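You operate a simulated robot arm through the tools that you are given. There is no shell and no other tool.

The job below is to be done with a simulated robot arm. You get a single attempt, and the scene is never put back.

TASK
Tube the air gripper up and clamp the brass pin in it.
Fine: green plug out to the blue rail, orange tube end A in its outlet, B in GRIP; pin in, then vent shut and air on.
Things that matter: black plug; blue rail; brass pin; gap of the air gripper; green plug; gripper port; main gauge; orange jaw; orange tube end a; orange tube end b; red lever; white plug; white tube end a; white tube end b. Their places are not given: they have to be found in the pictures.

It is judged by the outcome, as a careful person would: the job done as asked, and still so three seconds after it is handed in. It fails if anything else is knocked over, pushed out of place, dropped, spilled or broken.

THE ROBOT
A 7-joint arm with a two-finger parallel gripper, fixed in place. Base frame: the origin is on the floor under the middle of its stand, x ahead of it, y to its left, z up; the work surface is at about z = 0.88. Lengths are in m, angles in degrees, forces in N, time in s.
It reaches about 0.964 m from its shoulder. Its first joint turns from -166.0 to 166.0 degrees. Payload 1.57 kg.
The tool frame sits at the grasp point between the pads (the TCP): z along the fingers, y along the line on which they close. The tips reach 0.03 m beyond it. Largest opening 0.11 m; finger width 0.024, thickness 0.012; the body of the gripper, 0.048 by 0.112 m, starts 0.078 m behind the TCP.
Orientation is that of the tool frame in the base frame, as [roll, pitch, yaw] about the fixed x, y, z axes, in that order (R = Rz(yaw) Ry(pitch) Rx(roll)). With the fingers straight down and closing along the base's y, the tool's x points along the base's -x, its y along +y and its z along -z.

THE INTERFACE
- The arm moves only by the tool step_arm. Its argument "increments" is text: rows parted by semicolons, each of 7 numbers parted by spaces: the shift along the base's x, y, z in m, then the turn, a rotation vector about the base's x, y, z in degrees, then the gripper command, from -1 (shut) to 1 (fully open), values between in proportion. In form: x y z wx wy wz hand; .... A call has 1 to 20 rows; each row is the pose to reach, as a shift and turn from the pose commanded when the call began. Each row takes 0.2 s and may step no farther than 0.05 m and 8.6 degrees from the row before; otherwise, or with a gripper value out of range, the whole call is refused. A pose out of reach is approached as far as the arm can. The call stops where the force on the tool passes 90 N (or 10 N more than at its start, if that is more) or the arm is blocked; 0.2 s more then pass. The fingers move at their own pace (about 0.108 m/s each) and stop on an object; they squeeze with about 24 N. The grip force told is the motor's: it shows also when the fingers shut on nothing. Time passes only in rows, and 0.2 s behind the last, so rows that repeat a pose let the fingers close. The reply holds the time, the measured pose of the TCP, the force on the tool along the base axes, the opening and the grip force, in the units named above and with some noise, with the torque about the TCP (base axes, N m) and any sound that the robot's microphone picked up.
- Cameras (640 x 400 px; columns grow to the right, rows downward): "scene" is fixed at [0.399, -0.6471, 1.6204]; the picture's right is [0.94, -0.34, 0.00], its down [-0.31, -0.86, -0.41] and it looks along [0.14, 0.38, -0.91] (base axes); focal length 214 px, centre (320, 200). "wrist" rides on the gripper at [0.07, 0.016, -0.141] in the tool frame; the picture's right is [-0.23, 0.97, 0.00], its down [-0.86, -0.20, -0.48] and it looks along [-0.47, -0.11, 0.88] (tool axes); focal length 222 px, centre (320, 200).
- camera(camera): a new picture of that camera. It takes no simulated time.
- slide_trunk(by): slides the trunk up (or, below 0, down) by that many m; the arm rides with it, the base frame stays. It gives what a move gives, with no picture.
- locate(camera, pixels): there is no depth. For up to 12 entries [column, row, z] of the newest picture of that camera ("zoom" is the newest enlarged one), the place [x, y] in the base frame at which the ray of that pixel passes the height z, good to about 0.002 m. It takes no simulated time.
- close_up(camera, box): a new picture of the part [left, top, right, bottom] of that camera's present view, enlarged. It takes no simulated time.
- job_done(): hands the job in; it is judged then, once.

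Open the gripper and draw the arm clear of the work before you hand the job in, unless the task says otherwise.

The tools are called after ">>>" as name(argument=value, ...) on one line, values as JSON. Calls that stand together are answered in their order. step_arm: Moves the arm, as the interface text tells. Its arguments: {"type":"object","properties":{"increments":{"type":"string"}},"required":["increments"]} The other tools are called the same way: slide_trunk (by) moves the trunk up or down; camera (camera) takes a picture; locate (camera, pixels) gives the place at which the rays of pixels pass given heights; close_up (camera, box) takes an enlarged picture of a part of a camera's view; job_done () hands the job in.

At the start:

```text
clock: 0.0
position: [0.4788, -0.3254, 1.319]
tool_rot: [-179.9, 0.1, -180.0]
contact_force: [0.3, 1.2, -0.2]
moment: [0.01, -0.02, -0.02]
opening: 0.1102
grasp_force: 0.0
trunk travel left (down, up): [-0.475, 0.135]
```

scene: 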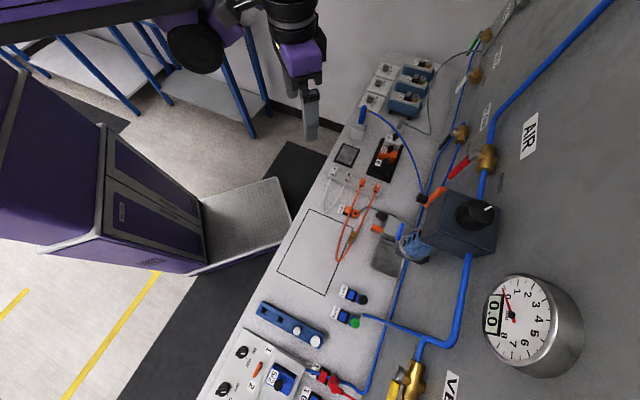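
wrist: 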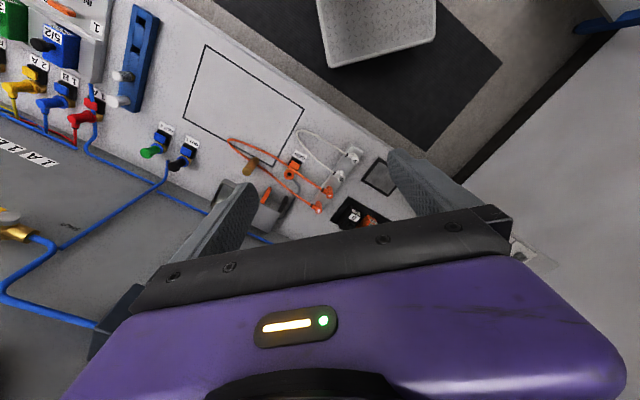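

The first pictures show a panel bench with plugs, tubes and a gauge, all small. I'll take enlarged views of both cameras to identify the parts.

>>> close_up(camera="scene", box=[320, 120, 480, 220])

>>> close_up(camera="scene", box=[220, 200, 420, 325])

>>> close_up(camera="scene", box=[200, 280, 392, 400])

>>> close_up(camera="scene", box=[320, 40, 512, 160])

>>> close_up(camera="wrist", box=[0, 0, 256, 160])

>>> close_up(camera="wrist", box=[200, 100, 420, 238])

```text
4.00 times, centred on (400, 170) of scene
```

zoom: 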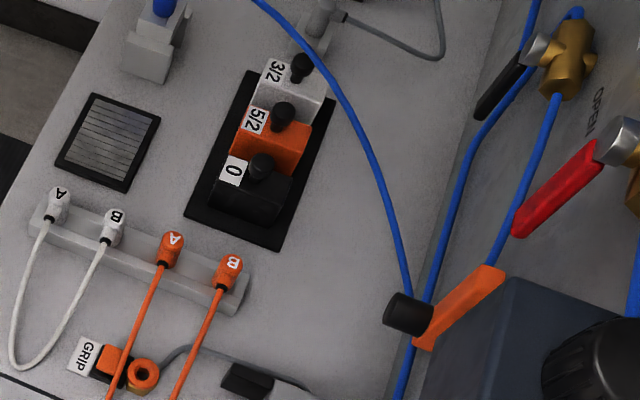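

```text
3.20 times, centred on (320, 262) of scene
```

zoom: 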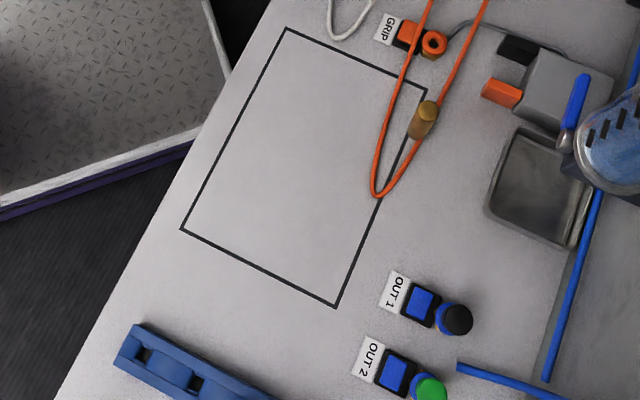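

```text
3.33 times, centred on (296, 340) of scene
```

zoom: 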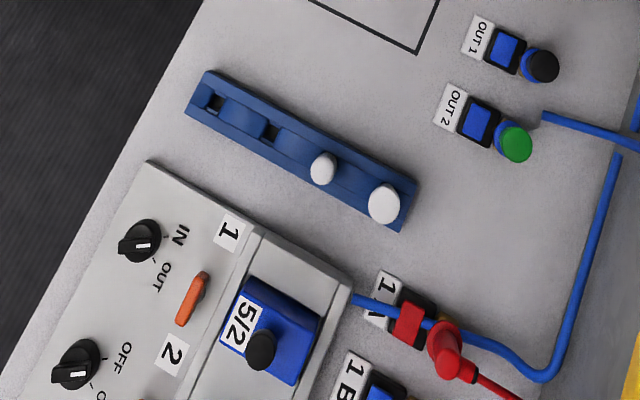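

```text
3.33 times, centred on (416, 100) of scene
```

zoom: 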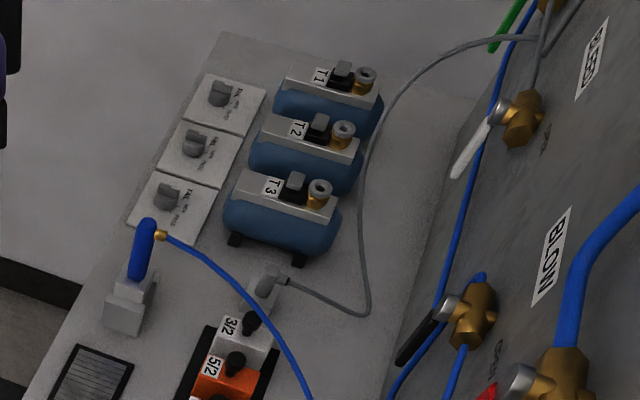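

```text
2.50 times, centred on (128, 80) of wrist
```

zoom: 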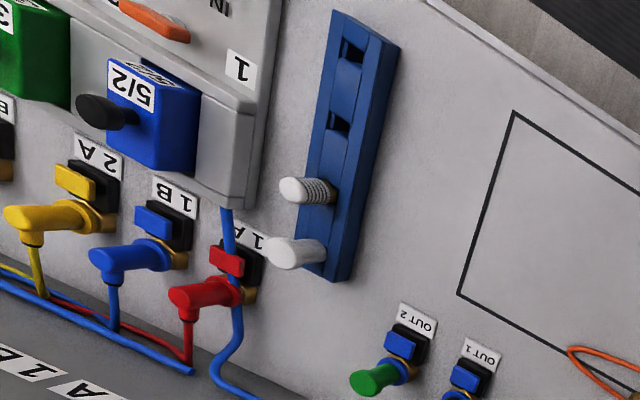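

```text
2.90 times, centred on (310, 169) of wrist
```

zoom: 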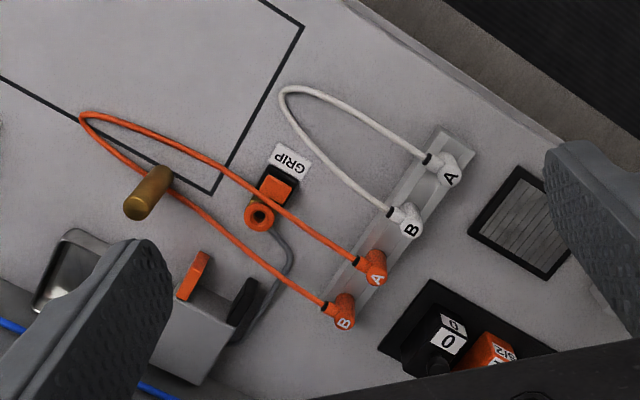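

The scene shows OUT 1 (black plug), OUT 2 (green plug), the blue rail with white plugs, the GRIP port, and valves on the wall. I'll zoom in on the wall valves and their labels.

>>> close_up(camera="scene", box=[400, 80, 560, 180])

>>> close_up(camera="scene", box=[360, 160, 520, 260])

>>> close_up(camera="scene", box=[340, 300, 500, 400])

>>> close_up(camera="scene", box=[440, 0, 568, 80])

>>> close_up(camera="scene", box=[460, 260, 620, 360])

>>> close_up(camera="scene", box=[190, 320, 318, 400])

```text
4.00 times, centred on (480, 130) of scene
```

zoom: 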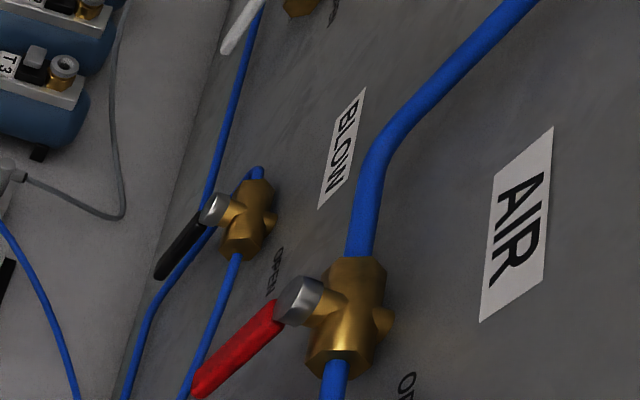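

```text
4.00 times, centred on (440, 210) of scene
```

zoom: 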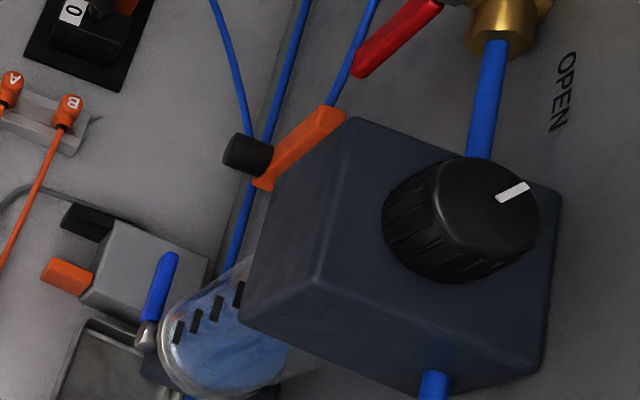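

```text
4.00 times, centred on (420, 350) of scene
```

zoom: 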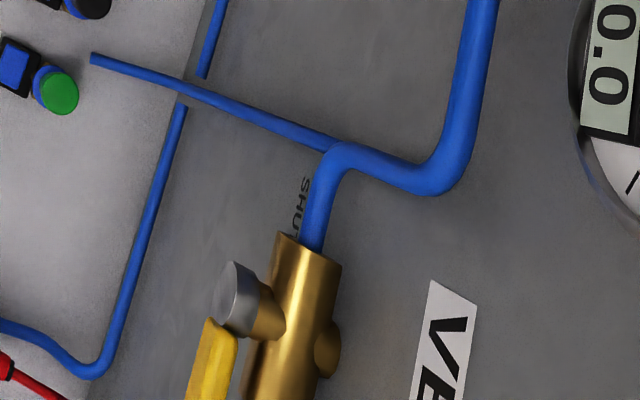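

```text
5.00 times, centred on (504, 40) of scene
```

zoom: 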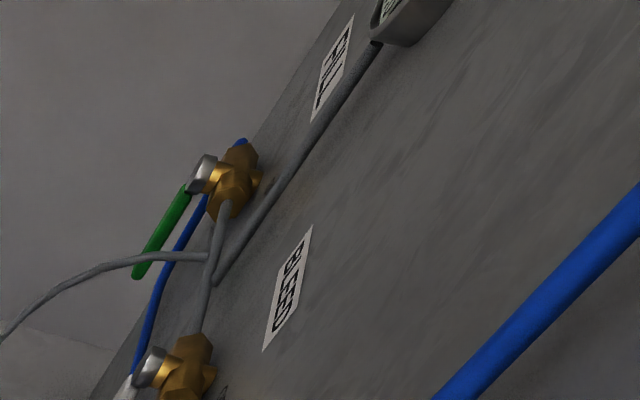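

```text
4.00 times, centred on (540, 310) of scene
```

zoom: 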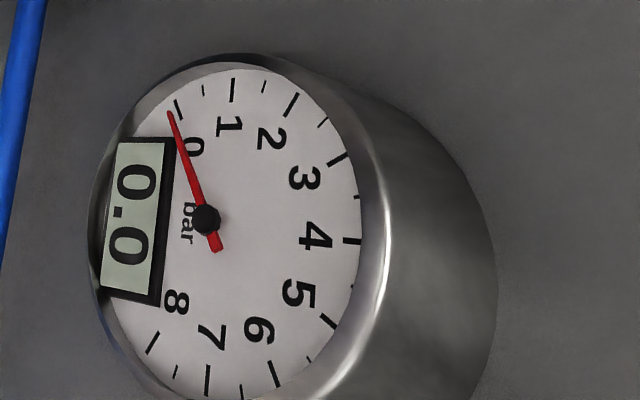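

```text
5.00 times, centred on (254, 360) of scene
```

zoom: 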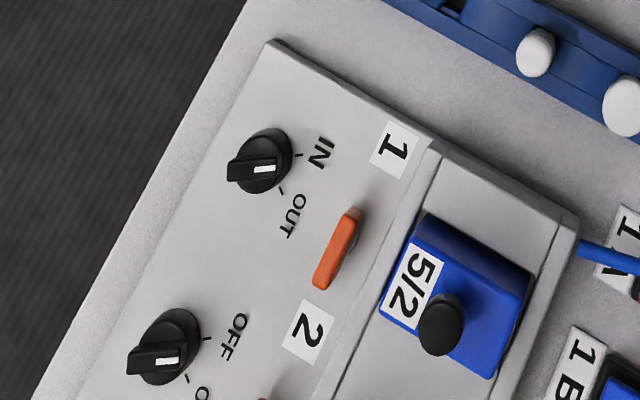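

The AIR valve (red lever) and VENT valve (yellow lever) are on the wall, and the main gauge reads 0.0. I'll locate the main features on the bench using the scene picture.

>>> locate(camera="scene", pixels=[[354, 323, 0.9], [339, 316, 0.9], [363, 301, 0.9], [350, 293, 0.9], [296, 331, 0.91], [315, 341, 0.91], [264, 310, 0.9], [282, 320, 0.9], [362, 182, 0.9], [377, 188, 0.9], [355, 213, 0.9], [352, 238, 0.91]])

>>> locate(camera="scene", pixels=[[376, 229, 0.92], [383, 215, 0.92], [395, 225, 0.9], [334, 171, 0.9], [348, 177, 0.9], [459, 174, 1.1], [487, 157, 1.1], [390, 396, 1.0], [415, 370, 1.0], [540, 310, 1.3]])

```text
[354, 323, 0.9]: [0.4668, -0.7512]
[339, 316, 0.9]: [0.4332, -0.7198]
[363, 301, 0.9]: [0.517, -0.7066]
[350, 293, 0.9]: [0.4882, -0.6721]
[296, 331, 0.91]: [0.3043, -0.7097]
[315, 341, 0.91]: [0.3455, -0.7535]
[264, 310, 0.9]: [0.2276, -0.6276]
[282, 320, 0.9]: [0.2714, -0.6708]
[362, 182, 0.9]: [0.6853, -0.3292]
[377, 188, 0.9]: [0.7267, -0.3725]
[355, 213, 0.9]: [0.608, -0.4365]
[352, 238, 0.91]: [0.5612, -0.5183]
```

```text
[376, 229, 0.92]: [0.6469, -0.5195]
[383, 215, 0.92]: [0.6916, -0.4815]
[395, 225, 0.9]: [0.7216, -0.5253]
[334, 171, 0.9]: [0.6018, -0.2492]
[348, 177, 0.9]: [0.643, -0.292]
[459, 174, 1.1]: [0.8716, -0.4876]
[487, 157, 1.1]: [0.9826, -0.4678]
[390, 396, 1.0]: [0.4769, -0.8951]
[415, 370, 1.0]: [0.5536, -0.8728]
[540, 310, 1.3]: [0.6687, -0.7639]
```

The bench is turned about 45° (tube rack runs from (0.602,-0.249) to (0.727,-0.373)), with the wall beyond it. I'll turn the tool by -45° about z and lower it, so the wrist camera looks towards the wall.

>>> step_arm(increments="0.008 -0.006 -0.03 0 0 -7.5 1; 0.016 -0.012 -0.06 0 0 -15 1; 0.025 -0.018 -0.09 0 0 -22.5 1; 0.033 -0.024 -0.12 0 0 -30 1; 0.042 -0.03 -0.15 0 0 -37.5 1; 0.05 -0.035 -0.17 0 0 -45 1; 0.05 -0.035 -0.17 0 0 -45 1")

>>> camera(camera="wrist")

>>> camera(camera="scene")

```text
clock: 1.6
position: [0.5281, -0.3594, 1.1484]
tool_rot: [179.9, 0.0, 135.0]
contact_force: [0.3, -0.4, -0.3]
moment: [-0.01, -0.01, -0.02]
opening: 0.11
grasp_force: 0.0
trunk travel left (down, up): [-0.475, 0.135]
```

```text
taken
```

wrist: 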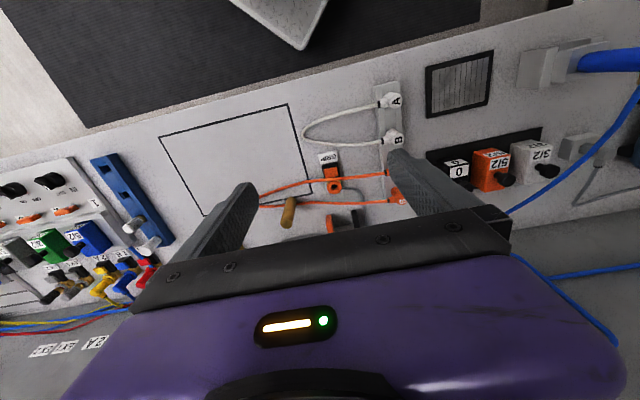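

```text
taken
```

scene: 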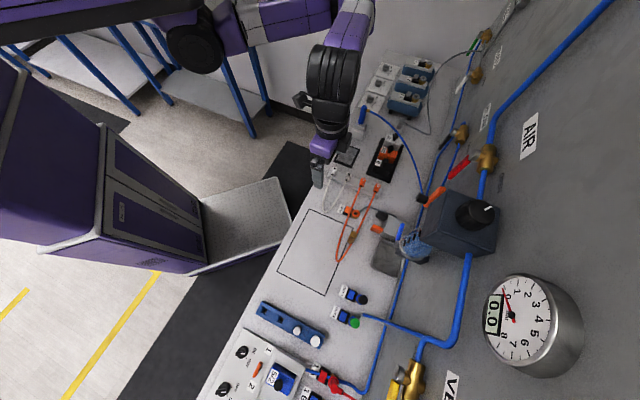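

The wrist view now shows the rack, GRIP port, pin and rail. I'll zoom in on each part.

>>> close_up(camera="wrist", box=[250, 80, 410, 180])

>>> close_up(camera="wrist", box=[250, 150, 410, 250])

>>> close_up(camera="wrist", box=[70, 140, 230, 240])

```text
4.00 times, centred on (330, 130) of wrist
```

zoom: 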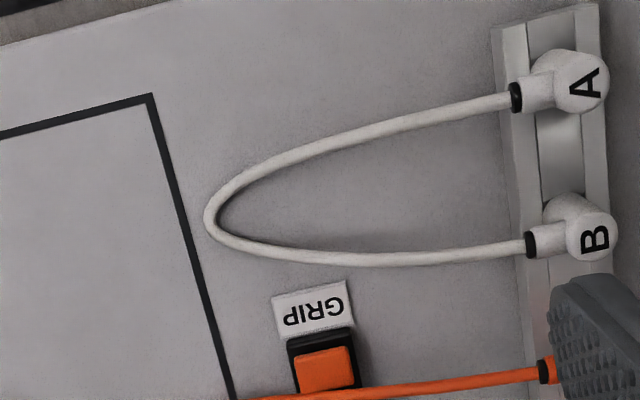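

```text
4.00 times, centred on (330, 200) of wrist
```

zoom: 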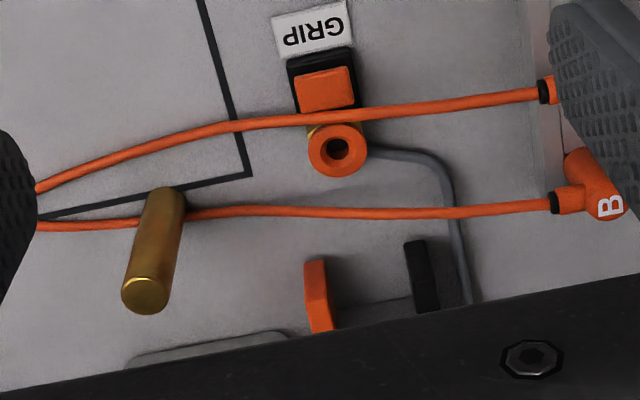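

```text
4.00 times, centred on (150, 190) of wrist
```

zoom: 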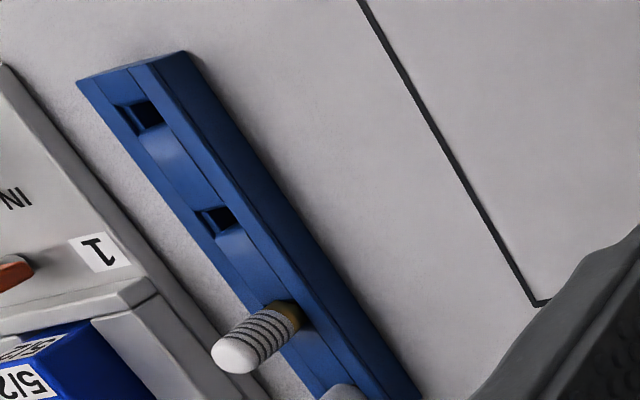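

Pin, GRIP port and rail are visible; the pin at zoom (150,290) stands upright and the GRIP port opens upward. I'll move over the OUT ports and rail to look at them closely.

>>> step_arm(increments="-0.018 -0.041 -0.006 0 0 0 1; -0.036 -0.082 -0.012 0 0 0 1; -0.054 -0.123 -0.018 0 0 0 1; -0.072 -0.165 -0.024 0 0 0 1; -0.09 -0.207 -0.03 0 0 0 1; -0.107 -0.248 -0.035 0 0 0 1; -0.124 -0.289 -0.04 0 0 0 1; -0.124 -0.289 -0.04 0 0 0 1")

>>> camera(camera="wrist")

>>> camera(camera="scene")

>>> locate(camera="scene", pixels=[[391, 285, 0.88], [410, 255, 0.88], [383, 308, 0.88], [280, 176, 0.88], [251, 298, 0.88]])

```text
clock: 3.4
position: [0.4046, -0.6491, 1.1086]
tool_rot: [179.9, 0.1, 134.9]
contact_force: [-0.5, -0.2, -0.7]
moment: [0.01, -0.01, 0.02]
opening: 0.1098
grasp_force: 0.0
trunk travel left (down, up): [-0.475, 0.135]
```

```text
taken
```

wrist: 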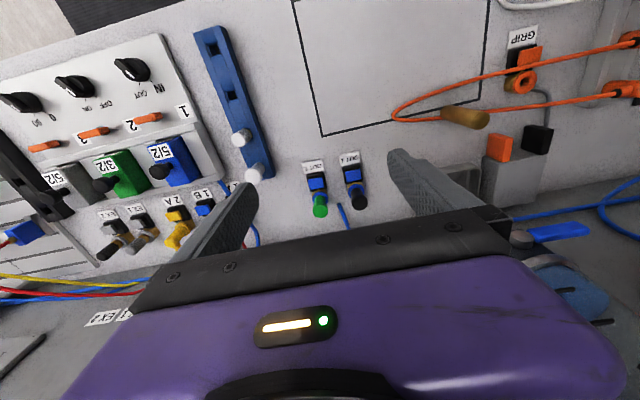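

```text
taken
```

scene: 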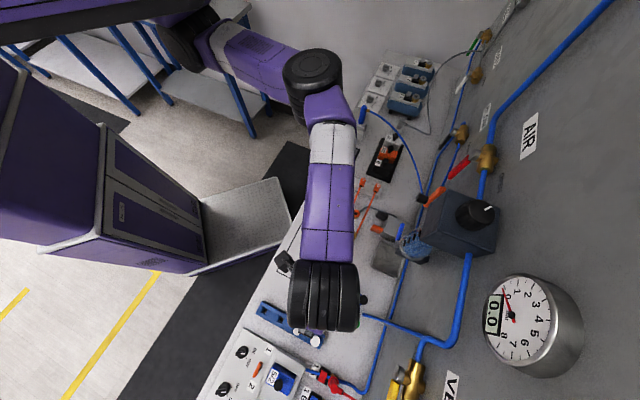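

```text
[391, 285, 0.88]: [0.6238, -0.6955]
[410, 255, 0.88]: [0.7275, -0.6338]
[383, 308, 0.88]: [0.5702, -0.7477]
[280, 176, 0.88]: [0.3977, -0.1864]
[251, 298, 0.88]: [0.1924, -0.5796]
```

>>> close_up(camera="wrist", box=[270, 130, 400, 230])

>>> close_up(camera="wrist", box=[180, 20, 308, 200])

>>> close_up(camera="wrist", box=[420, 20, 640, 220])

```text
4.00 times, centred on (335, 180) of wrist
```

zoom: 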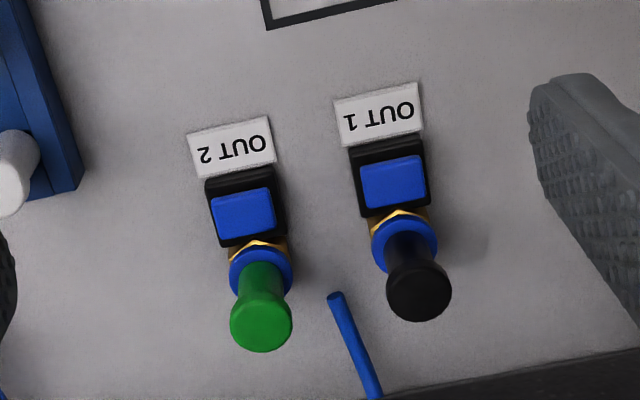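

```text
2.22 times, centred on (244, 110) of wrist
```

zoom: 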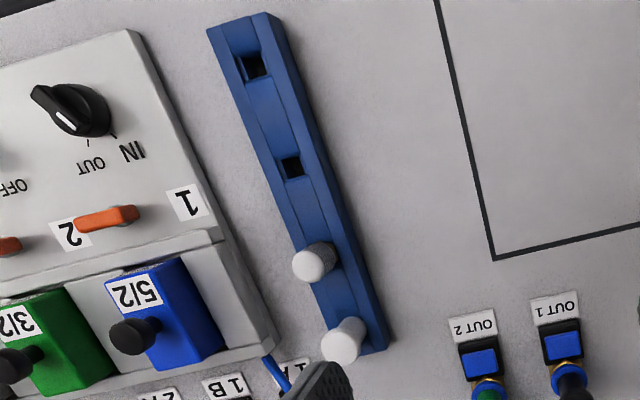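

```text
2.00 times, centred on (530, 120) of wrist
```

zoom: 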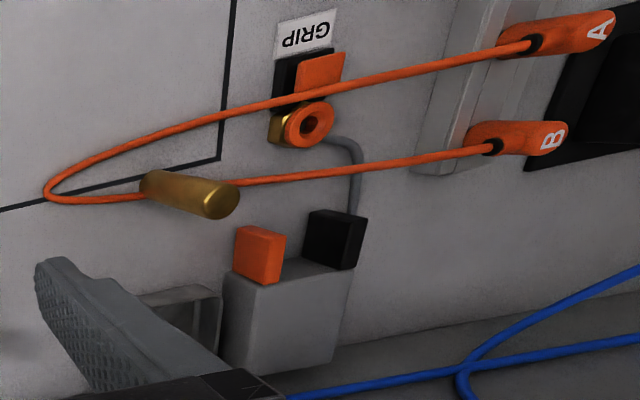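

OUT 2's green plug is at wrist (320.5,211) and OUT 1's black at (360,203); the rail's two empty sockets are on its near end. I'll triangulate by locating the same points at several heights in both cameras.

>>> locate(camera="wrist", pixels=[[320.5, 211.2, 0.9], [320.5, 211.2, 0.94], [360, 203, 0.9], [360, 203, 0.94], [320, 197.5, 0.88], [320, 197.5, 0.92], [356, 191.5, 0.88], [356, 191.5, 0.92]])

>>> locate(camera="scene", pixels=[[355.1, 323.5, 0.9], [355.1, 323.5, 0.94], [362.6, 300.1, 0.9], [362.6, 300.1, 0.94], [347, 239, 0.88], [347, 239, 0.9]])

>>> camera(camera="wrist")

```text
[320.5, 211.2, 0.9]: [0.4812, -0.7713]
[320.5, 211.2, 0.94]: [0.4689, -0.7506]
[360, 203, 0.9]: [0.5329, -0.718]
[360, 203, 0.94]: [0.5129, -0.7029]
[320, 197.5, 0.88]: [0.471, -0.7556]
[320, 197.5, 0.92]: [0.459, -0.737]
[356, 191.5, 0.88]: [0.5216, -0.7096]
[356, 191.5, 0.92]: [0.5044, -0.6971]
```

```text
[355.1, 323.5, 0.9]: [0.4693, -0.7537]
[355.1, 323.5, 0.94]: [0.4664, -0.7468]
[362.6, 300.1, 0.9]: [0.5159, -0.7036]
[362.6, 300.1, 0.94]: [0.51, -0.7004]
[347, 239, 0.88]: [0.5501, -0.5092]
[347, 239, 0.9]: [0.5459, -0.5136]
```

```text
taken
```

wrist: 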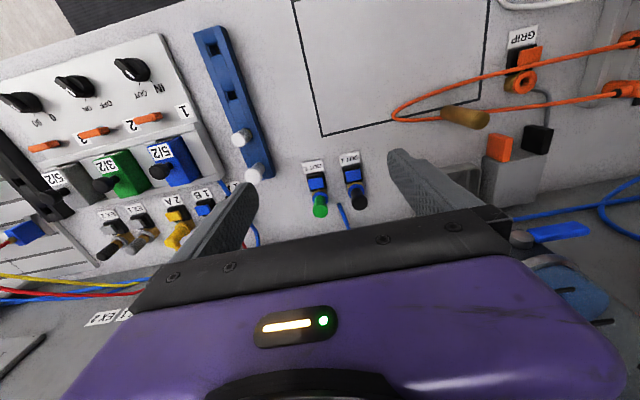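

Triangulation puts the green plug top at about (0.4655,-0.745,0.951). Now I do the same for the rail sockets, white plugs and the blue tube stub by the green plug.

>>> locate(camera="wrist", pixels=[[213.5, 49.3, 0.88], [213.5, 49.3, 0.92], [231.5, 95.2, 0.88], [231.5, 95.2, 0.92], [238.7, 139.4, 0.9], [238.7, 139.4, 0.96], [254.5, 175.4, 0.9], [254.5, 175.4, 0.96], [339, 204, 0.88], [339, 204, 0.94]])

>>> locate(camera="scene", pixels=[[263.9, 310.6, 0.88], [263.9, 310.6, 0.92], [281, 319.9, 0.88], [281, 319.9, 0.92], [296.9, 330.4, 0.9], [296.9, 330.4, 0.96], [314.9, 340.9, 0.9], [314.9, 340.9, 0.96], [363, 315, 0.88], [363, 315, 0.94]])

```text
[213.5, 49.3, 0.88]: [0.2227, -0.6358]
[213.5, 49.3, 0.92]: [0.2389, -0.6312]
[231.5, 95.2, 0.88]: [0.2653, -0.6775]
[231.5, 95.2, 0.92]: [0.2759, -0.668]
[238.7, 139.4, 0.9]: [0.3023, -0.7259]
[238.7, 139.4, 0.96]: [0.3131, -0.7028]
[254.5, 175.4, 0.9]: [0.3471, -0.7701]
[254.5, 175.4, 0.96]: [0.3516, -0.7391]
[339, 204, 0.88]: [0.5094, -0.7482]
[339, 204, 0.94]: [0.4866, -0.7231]
```

```text
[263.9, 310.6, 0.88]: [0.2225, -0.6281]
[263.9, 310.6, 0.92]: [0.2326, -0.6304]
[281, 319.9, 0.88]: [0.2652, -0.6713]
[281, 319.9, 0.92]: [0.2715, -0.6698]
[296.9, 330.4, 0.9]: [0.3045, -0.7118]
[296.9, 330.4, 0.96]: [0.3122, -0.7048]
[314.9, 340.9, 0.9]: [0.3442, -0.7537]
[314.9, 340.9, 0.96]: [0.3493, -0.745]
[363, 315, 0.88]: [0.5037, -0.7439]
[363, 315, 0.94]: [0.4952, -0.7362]
```

Fit gives rail sockets at about (0.232,-0.630) and (0.271,-0.669), spaced 0.055 m along the rail. I'll move above the green plug at (0.4655,-0.745) with the hand partly open and check alignment before going down.

>>> step_arm(increments="0.02 -0.032 -0.02 0 0 0 0.5; 0.04 -0.064 -0.04 0 0 0 0.1; 0.061 -0.096 -0.06 0 0 0 0.1; 0.061 -0.096 -0.09 0 0 0 0.1; 0.061 -0.096 -0.09 0 0 0 0.1")

>>> camera(camera="wrist")

>>> camera(camera="scene")

```text
clock: 4.6
position: [0.4548, -0.7094, 1.038]
tool_rot: [180.0, 0.0, 135.0]
contact_force: [-0.8, -0.5, -0.4]
moment: [0.01, -0.04, 0.0]
opening: 0.0604
grasp_force: 0.0
out of reach, approached as far as the arm can: row 3, 4, 5
trunk travel left (down, up): [-0.475, 0.135]
```

```text
taken
```

wrist: 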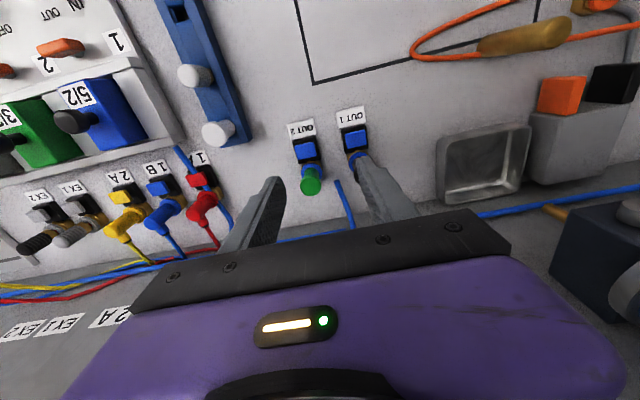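

```text
taken
```

scene: 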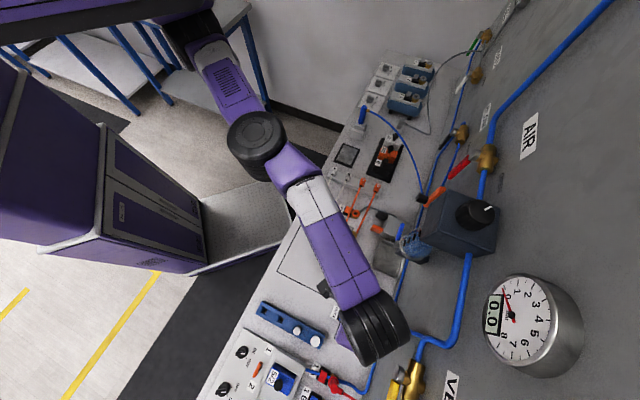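

The pose over the green plug is out of reach at this trunk height. I'll estimate the shoulder height from the scene picture (shoulder disc near pixel (195,45) earlier), to know which way to slide the trunk.

>>> locate(camera="scene", pixels=[[192, 40, 1.1], [192, 40, 1.2], [192, 40, 1.3], [192, 40, 1.4], [255, 140, 1.1], [255, 140, 1.2], [255, 140, 1.3], [255, 140, 1.4], [375, 330, 1.1], [375, 330, 1.2], [375, 330, 1.3]])

>>> close_up(camera="scene", box=[120, 0, 440, 200])

```text
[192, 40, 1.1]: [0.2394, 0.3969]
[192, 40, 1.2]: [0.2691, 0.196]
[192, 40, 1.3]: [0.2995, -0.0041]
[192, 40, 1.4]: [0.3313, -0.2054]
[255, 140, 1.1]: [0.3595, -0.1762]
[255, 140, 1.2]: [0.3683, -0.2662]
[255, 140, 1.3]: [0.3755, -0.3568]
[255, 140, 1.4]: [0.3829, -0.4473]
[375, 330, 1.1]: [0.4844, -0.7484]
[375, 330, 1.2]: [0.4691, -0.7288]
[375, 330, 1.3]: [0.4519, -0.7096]
```

```text
2.00 times, centred on (280, 100) of scene
```

zoom: 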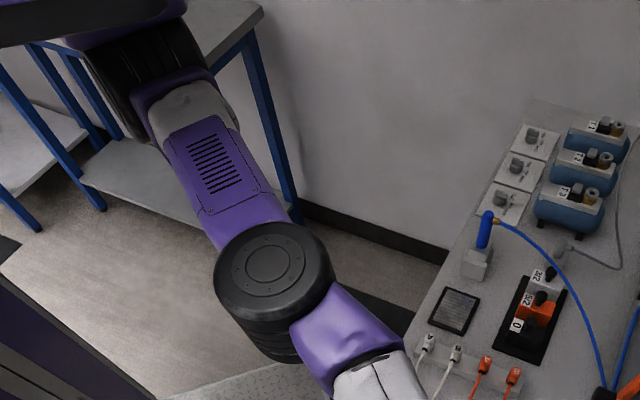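

The arm is straight out here, so with the tool vertical it can't quite reach. I'll back off and tilt the tool about 20° about the closing axis (fingers reaching toward the wall), then lower the trunk.

>>> step_arm(increments="-0.01 0.02 0.02 -4.7 -4.7 0 0.1; -0.02 0.04 0.04 -9.4 -9.4 0 0.1; -0.03 0.06 0.06 -14.1 -14.1 0 0.1; -0.03 0.06 0.06 -14.1 -14.1 0 0.1")

>>> slide_trunk(by=-0.1)

```text
clock: 5.6
position: [0.4395, -0.7743, 1.1217]
tool_rot: [180.0, 19.9, 135.0]
contact_force: [0.6, -0.8, 0.0]
moment: [0.0, 0.01, 0.01]
opening: 0.0606
grasp_force: 0.1
out of reach, approached as far as the arm can: row 1, 2, 3, 4
trunk travel left (down, up): [-0.475, 0.135]
```

```text
clock: 6.9
position: [0.44, -0.7755, 1.0219]
tool_rot: [-180.0, 19.9, 135.0]
contact_force: [0.0, -0.1, 1.1]
moment: [0.05, 0.0, -0.03]
opening: 0.0605
grasp_force: 0.1
trunk travel left (down, up): [-0.375, 0.235]
```

The arm went further out than asked (singular full stretch). I'll check both views before moving again.

>>> camera(camera="wrist")

>>> camera(camera="scene")

```text
taken
```

wrist: 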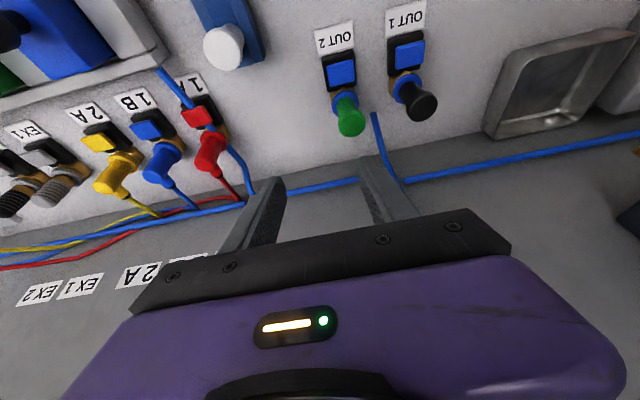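

```text
taken
```

scene: 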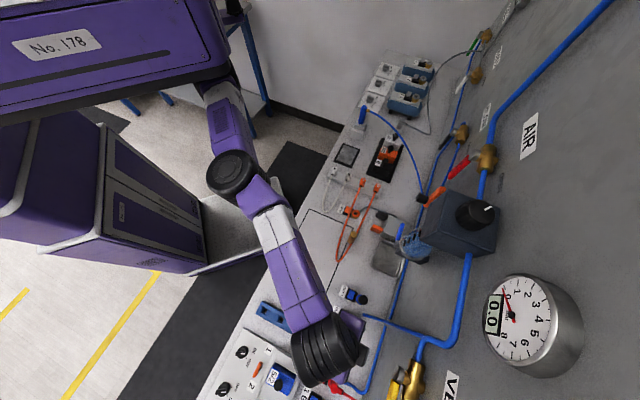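

The hand is tilted and clear of everything above the wall side of OUT 2. I'll retract a bit toward the robot and read where it lands.

>>> step_arm(increments="-0.01 0.02 0.01 0 0 0 0.1; -0.02 0.05 0.02 0 0 0 0.1; -0.02 0.05 0.02 0 0 0 0.1")

```text
clock: 7.7
position: [0.4251, -0.7727, 1.0425]
tool_rot: [179.8, 19.8, 134.9]
contact_force: [0.1, -0.7, 0.1]
moment: [0.01, -0.03, -0.02]
opening: 0.0607
grasp_force: 0.1
out of reach, approached as far as the arm can: row 1, 2, 3
trunk travel left (down, up): [-0.375, 0.235]
```

It moved in x and z but not inward in y, so the elbow seems stuck straight. I'll command a larger inward retraction to break out of the singular posture.

>>> step_arm(increments="0 0.04 0.01 0 0 0 0.1; 0 0.08 0.02 0 0 0 0.1; 0 0.12 0.03 0 0 0 0.1; 0 0.16 0.04 0 0 0 0.1; 0 0.2 0.05 0 0 0 0.1; 0 0.2 0.05 0 0 0 0.1")

>>> camera(camera="scene")

```text
clock: 9.1
position: [0.4376, -0.7651, 1.096]
tool_rot: [179.8, 19.7, 135.0]
contact_force: [0.2, 0.2, 0.2]
moment: [0.03, 0.0, 0.01]
opening: 0.0605
grasp_force: 0.0
out of reach, approached as far as the arm can: row 1, 2, 3, 4, 5, 6
trunk travel left (down, up): [-0.375, 0.235]
```

```text
taken
```

scene: 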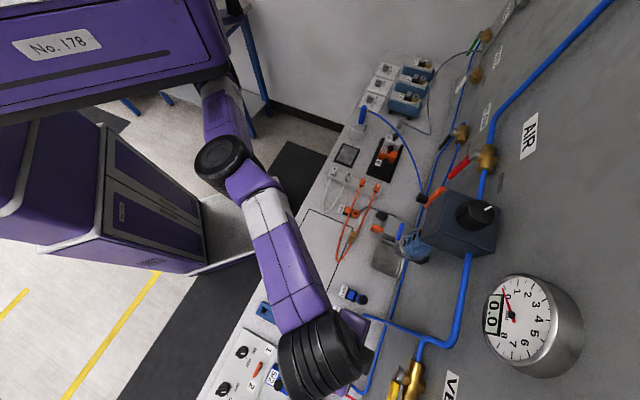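

The y motion is still blocked although the elbow is visibly bent, so some joint is probably at its limit. I'll take the tilt back out while moving inward, toward the pose that worked before.

>>> step_arm(increments="0 0.02 0 4.7 4.7 0 0.1; -0.01 0.05 0 9.4 9.4 0 0.1; -0.02 0.08 0 14.1 14.1 0 0.1; -0.03 0.11 0 14.1 14.1 0 0.1; -0.03 0.11 0 14.1 14.1 0 0.1")

```text
clock: 10.3
position: [0.4201, -0.6991, 1.0984]
tool_rot: [179.9, -0.2, 135.0]
contact_force: [0.4, 0.1, 0.7]
moment: [-0.03, 0.0, 0.0]
opening: 0.0605
grasp_force: 0.0
out of reach, approached as far as the arm can: row 2, 3, 4, 5
trunk travel left (down, up): [-0.375, 0.235]
```

Vertical again at (0.420,-0.699,1.098). I'll try a plain inward move again.

>>> step_arm(increments="-0.01 0.03 0.0 0 0 0 0.1; -0.02 0.06 0.0 0 0 0 0.1; -0.03 0.09 0.0 0 0 0 0.1; -0.04 0.12 0.0 0 0 0 0.1; -0.04 0.12 0.0 0 0 0 0.1")

>>> camera(camera="scene")

```text
clock: 11.7
position: [0.4148, -0.5959, 1.1035]
tool_rot: [-178.7, -1.3, 142.2]
contact_force: [0.5, -0.2, -0.5]
moment: [-0.02, 0.06, -0.03]
opening: 0.0605
grasp_force: 0.0
out of reach, approached as far as the arm can: row 1, 2, 3, 4
trunk travel left (down, up): [-0.375, 0.235]
stopped in row 5: the arm was blocked; the commanded pose is now the measured one
```

```text
taken
```

scene: 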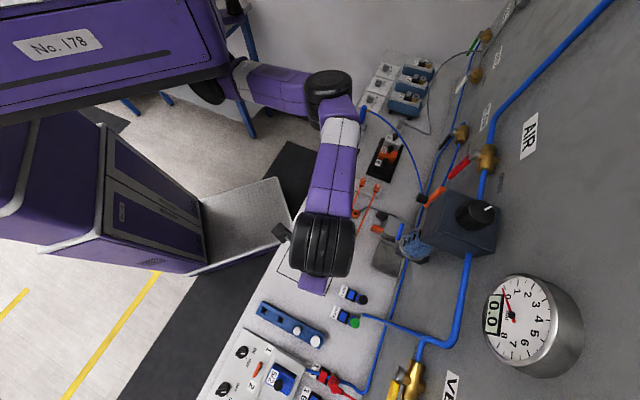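

The arm has snapped to a better elbow posture (elbow now right of the shoulder) at (0.415,-0.596,1.104), yaw 142. I'll correct the orientation first, then tilt from here with more bend in the elbow.

>>> step_arm(increments="0 0 0 0.23 -1.82 -7.2 0.1; 0 0 0 0.23 -1.82 -7.2 0.1")

>>> step_arm(increments="0 0 0 -4.7 -4.7 0 0.1; 0 0 0 -9.4 -9.4 0 0.1; 0 0 0 -14.1 -14.1 0 0.1; 0 0 0 -14.1 -14.1 0 0.1")

>>> camera(camera="scene")

```text
clock: 12.3
position: [0.4134, -0.5967, 1.1046]
tool_rot: [179.8, -0.1, 134.8]
contact_force: [-0.8, -0.2, -0.3]
moment: [0.0, -0.01, -0.01]
opening: 0.0605
grasp_force: 0.1
trunk travel left (down, up): [-0.375, 0.235]
```

```text
clock: 13.3
position: [0.412, -0.5966, 1.1045]
tool_rot: [179.8, 20.0, 135.0]
contact_force: [-0.5, 1.2, -0.5]
moment: [0.01, -0.02, 0.02]
opening: 0.0605
grasp_force: 0.0
trunk travel left (down, up): [-0.375, 0.235]
```

```text
taken
```

scene: 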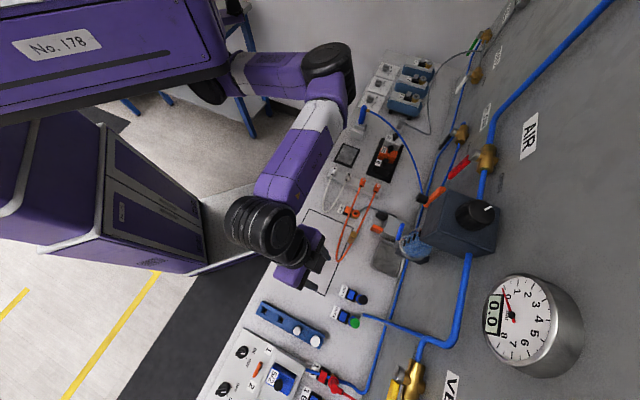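

Tilt achieved cleanly at (0.412,-0.597,1.105). Now I move over the green plug at (0.4655,-0.745), hovering at z≈1.01.

>>> step_arm(increments="0.013 -0.037 -0.02 0 0 0 0.1; 0.026 -0.074 -0.04 0 0 0 0.1; 0.04 -0.111 -0.06 0 0 0 0.1; 0.0535 -0.1484 -0.095 0 0 0 0.1; 0.0535 -0.1484 -0.095 0 0 0 0.1")

>>> camera(camera="wrist")

>>> camera(camera="scene")

```text
refused: row 4 steps farther than a row can; nothing moved
```

```text
taken
```

wrist: 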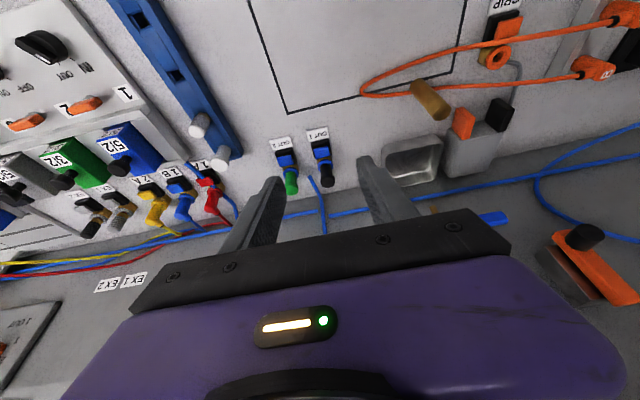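

```text
taken
```

scene: 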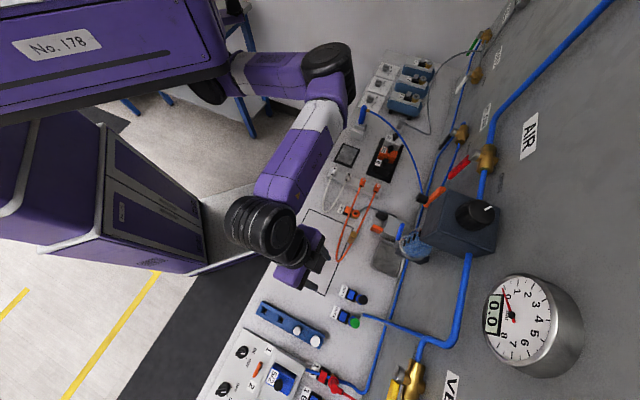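

The row was refused for a step too long; nothing moved. I'll use smaller steps for the same hover point.

>>> step_arm(increments="0.01 -0.03 -0.02 0 0 0 0.1; 0.02 -0.06 -0.04 0 0 0 0.1; 0.03 -0.09 -0.06 0 0 0 0.1; 0.042 -0.12 -0.08 0 0 0 0.1; 0.0535 -0.1484 -0.095 0 0 0 0.1; 0.0535 -0.1484 -0.095 0 0 0 0.1")

>>> camera(camera="wrist")

>>> camera(camera="scene")

```text
clock: 14.7
position: [0.4664, -0.7445, 1.0098]
tool_rot: [179.8, 20.0, 134.8]
contact_force: [0.6, 0.3, 0.4]
moment: [-0.01, 0.0, -0.02]
opening: 0.0605
grasp_force: 0.1
trunk travel left (down, up): [-0.375, 0.235]
```

```text
taken
```

wrist: 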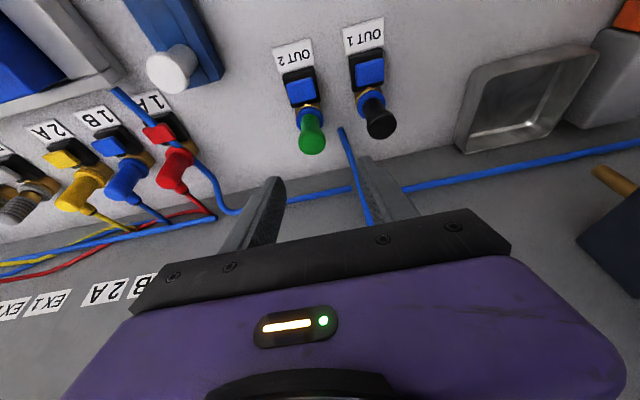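

```text
taken
```

scene: 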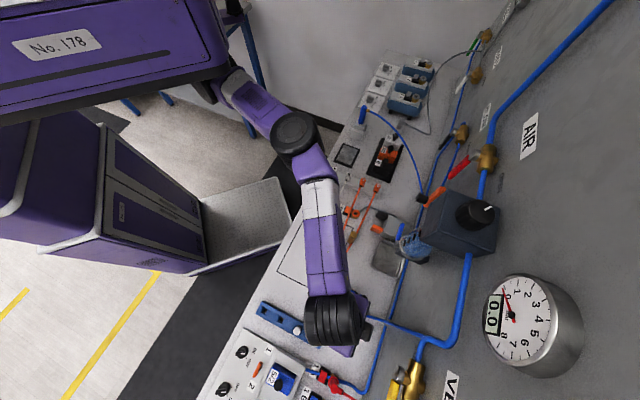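

Hover reached at (0.4664,-0.7445,1.0098), with the green plug top at wrist (312,145). I'll check its located place from this view.

>>> close_up(camera="wrist", box=[260, 30, 420, 130])

>>> close_up(camera="wrist", box=[240, 90, 400, 190])

>>> locate(camera="wrist", pixels=[[312.5, 145, 0.951], [312.5, 145, 0.93], [382, 124, 0.948], [310, 118, 0.9], [372, 97, 0.9], [342, 130, 0.9], [370, 225, 0.95]])

```text
4.00 times, centred on (340, 80) of wrist
```

zoom: 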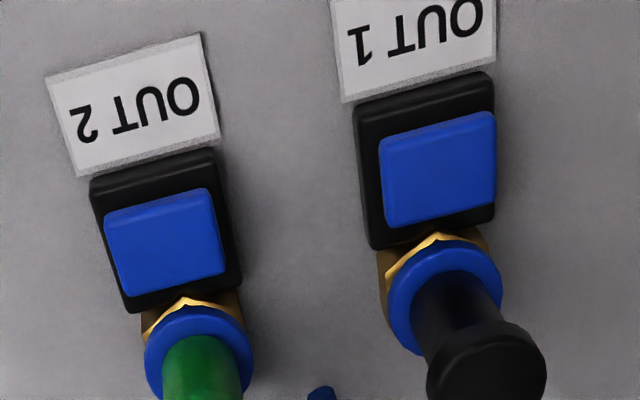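

```text
4.00 times, centred on (320, 140) of wrist
```

zoom: 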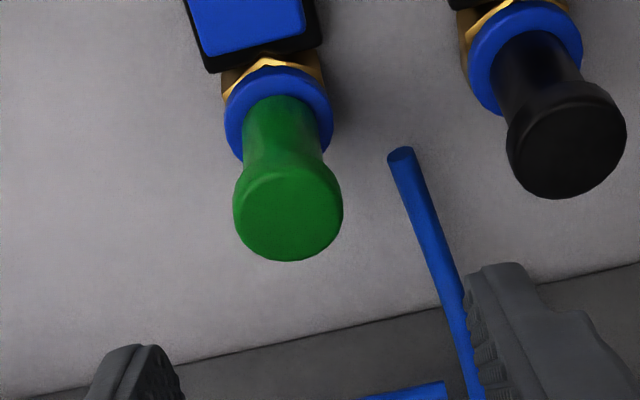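

```text
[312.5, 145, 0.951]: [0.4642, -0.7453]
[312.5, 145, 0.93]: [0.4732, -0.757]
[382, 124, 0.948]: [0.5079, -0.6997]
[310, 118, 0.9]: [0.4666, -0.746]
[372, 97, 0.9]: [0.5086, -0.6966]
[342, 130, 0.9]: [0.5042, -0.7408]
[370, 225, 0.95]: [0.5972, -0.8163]
```

Confirmed plug at (0.465,-0.7455). I'll descend straight down to z≈0.941 with the fingers either side, watching the force.

>>> step_arm(increments="-0.001 -0.001 -0.03 0 0 0 0.0; -0.001 -0.001 -0.055 0 0 0 0.0; -0.001 -0.001 -0.069 0 0 0 0.0; -0.001 -0.001 -0.069 0 0 0 0.0")

>>> close_up(camera="wrist", box=[220, 70, 440, 210])

>>> camera(camera="scene")

```text
clock: 15.7
position: [0.4656, -0.7457, 0.9407]
tool_rot: [179.8, 19.9, 134.9]
contact_force: [-0.1, -1.0, 0.4]
moment: [0.01, -0.01, 0.01]
opening: 0.0549
grasp_force: 0.0
trunk travel left (down, up): [-0.375, 0.235]
```

```text
2.86 times, centred on (330, 140) of wrist
```

zoom: 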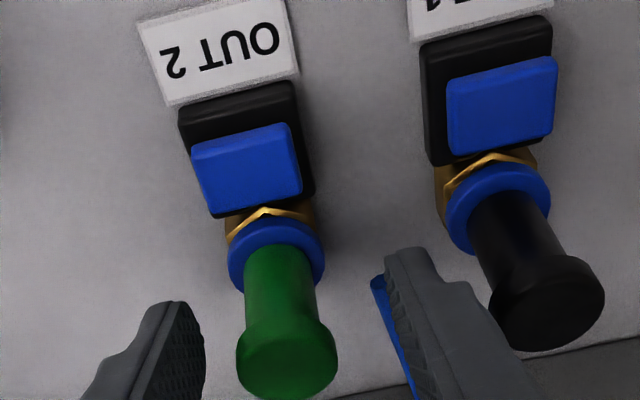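

```text
taken
```

scene: 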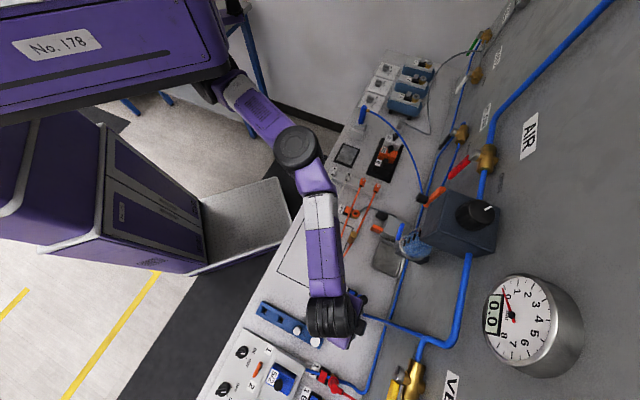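

The plug sits between the fingers, about 1.5 mm off to the -v side. I'll shift that 1 mm and close on it.

>>> step_arm(increments="-0.001 -0.001 0 0 0 0 0.0; -0.001 -0.001 0 0 0 0 -1; -0.001 -0.001 0 0 0 0 -1; -0.001 -0.001 0 0 0 0 -1; -0.001 -0.001 0 0 0 0 -1")

```text
clock: 16.9
position: [0.4641, -0.7468, 0.9401]
tool_rot: [179.9, 19.9, 134.8]
contact_force: [-2.3, -6.0, 1.1]
moment: [-0.32, 0.11, 0.0]
opening: 0.0182
grasp_force: 23.2
trunk travel left (down, up): [-0.375, 0.235]
```

Gripped: opening 0.0182 at 23 N. I'll pull gently straight up in small steps and watch the force.

>>> step_arm(increments="0 0 0.004 0 0 0 -1; 0 0 0.008 0 0 0 -1; 0 0 0.012 0 0 0 -1")

>>> close_up(camera="wrist", box=[220, 70, 440, 210])

```text
clock: 17.7
position: [0.463, -0.7462, 0.9505]
tool_rot: [179.7, 19.7, 134.8]
contact_force: [-6.6, -2.8, -22.1]
moment: [-0.14, 0.51, -0.02]
opening: 0.0185
grasp_force: 23.8
trunk travel left (down, up): [-0.375, 0.235]
```

```text
2.86 times, centred on (330, 140) of wrist
```

zoom: 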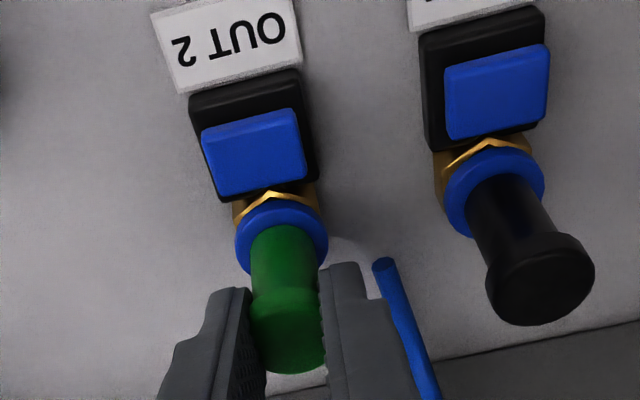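

Pulling shows 22 N and the fingers have risen 10 mm with the plug perhaps still seated. I'll pull a bit more to see whether it releases.

>>> step_arm(increments="0 0 0.003 0 0 0 -1; 0 0 0.006 0 0 0 -1; 0 0 0.006 0 0 0 -1")

>>> close_up(camera="wrist", box=[220, 70, 440, 210])

```text
clock: 18.5
position: [0.4652, -0.747, 0.9572]
tool_rot: [179.9, 19.8, 134.9]
contact_force: [-4.2, -3.1, -21.4]
moment: [-0.15, 0.39, -0.02]
opening: 0.0182
grasp_force: 23.8
trunk travel left (down, up): [-0.375, 0.235]
```

```text
2.86 times, centred on (330, 140) of wrist
```

zoom: 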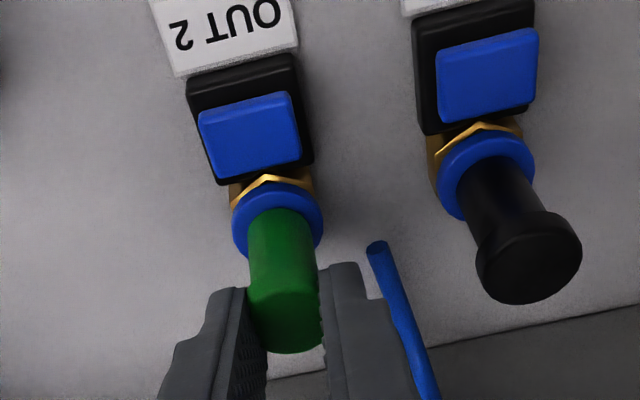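

The plug stays in its port and the pads slip at about 22 N, so it is held by a latch; the blue button beside it is likely the release. I'll let go, rise clear and look.

>>> step_arm(increments="0 0 0 0 0 0 0.0; 0 0 0 0 0 0 0.0; 0 0 0.03 0 0 0 0.0; 0 0 0.06 0 0 0 0.0; -0.02 0.02 0.08 0 0 0 0.0; -0.02 0.02 0.08 0 0 0 0")

>>> close_up(camera="wrist", box=[220, 50, 440, 190])

```text
clock: 19.9
position: [0.4462, -0.7258, 1.0388]
tool_rot: [179.7, 19.9, 134.9]
contact_force: [1.0, -0.2, 0.4]
moment: [-0.02, 0.01, -0.05]
opening: 0.0553
grasp_force: 0.1
trunk travel left (down, up): [-0.375, 0.235]
```

```text
2.86 times, centred on (330, 120) of wrist
```

zoom: 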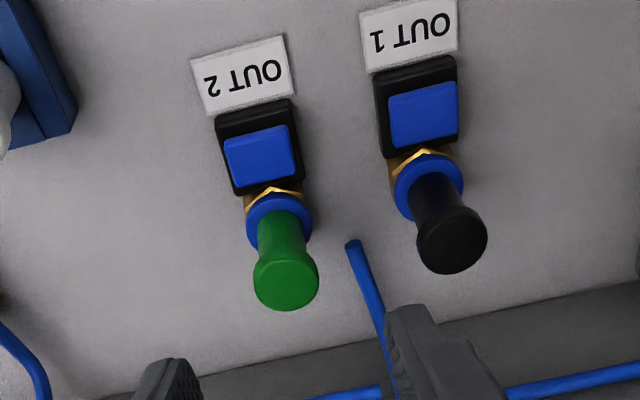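

The green plug is unchanged in its port. I'll triangulate the OUT 2 button (wrist (309.7,104.2), scene (343.4,316.9)).

>>> camera(camera="wrist")

>>> locate(camera="wrist", pixels=[[309.7, 104.2, 0.88], [309.7, 104.2, 0.92], [315.5, 122, 0.9]])

>>> locate(camera="scene", pixels=[[343.4, 316.9, 0.88], [343.4, 316.9, 0.92]])

```text
taken
```

wrist: 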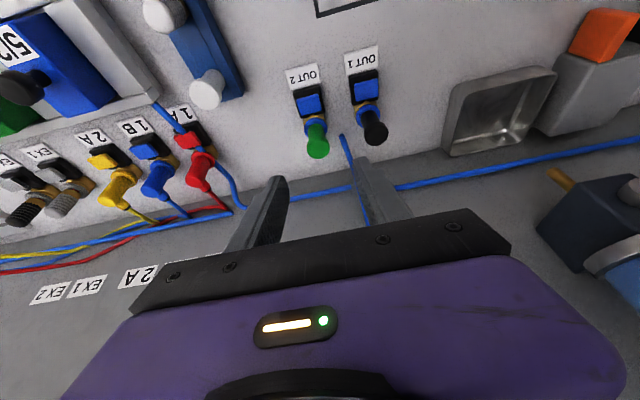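

```text
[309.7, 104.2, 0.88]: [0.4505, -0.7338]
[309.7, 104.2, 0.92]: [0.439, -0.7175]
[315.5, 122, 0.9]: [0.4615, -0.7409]
```

```text
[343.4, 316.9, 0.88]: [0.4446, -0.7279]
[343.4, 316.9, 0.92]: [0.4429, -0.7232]
```

The button top is at about (0.444,-0.725,0.902), 0.03 m from the plug axis on the robot side. I'll close the fingers and come down over it with the fingertips, first to just above.

>>> step_arm(increments="-0.0067 0.0059 0 0 0 0 -1; -0.0067 0.0059 -0.03 0 0 0 -1; -0.0067 0.0059 -0.06 0 0 0 -1; -0.0067 0.0059 -0.09 0 0 0 -1; -0.0067 0.0059 -0.09 0 0 0 -1")

>>> close_up(camera="wrist", box=[220, 70, 440, 210])

```text
clock: 21.1
position: [0.4379, -0.7202, 0.9486]
tool_rot: [179.8, 19.9, 135.0]
contact_force: [-0.3, -0.6, 0.8]
moment: [0.01, -0.02, 0.04]
opening: 0.0002
grasp_force: 21.3
trunk travel left (down, up): [-0.375, 0.235]
```

```text
2.86 times, centred on (330, 140) of wrist
```

zoom: 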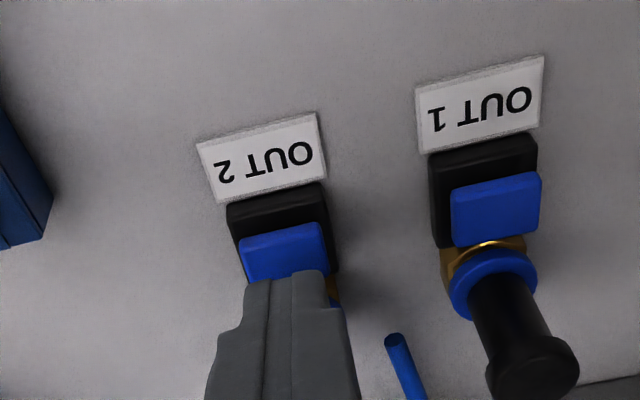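

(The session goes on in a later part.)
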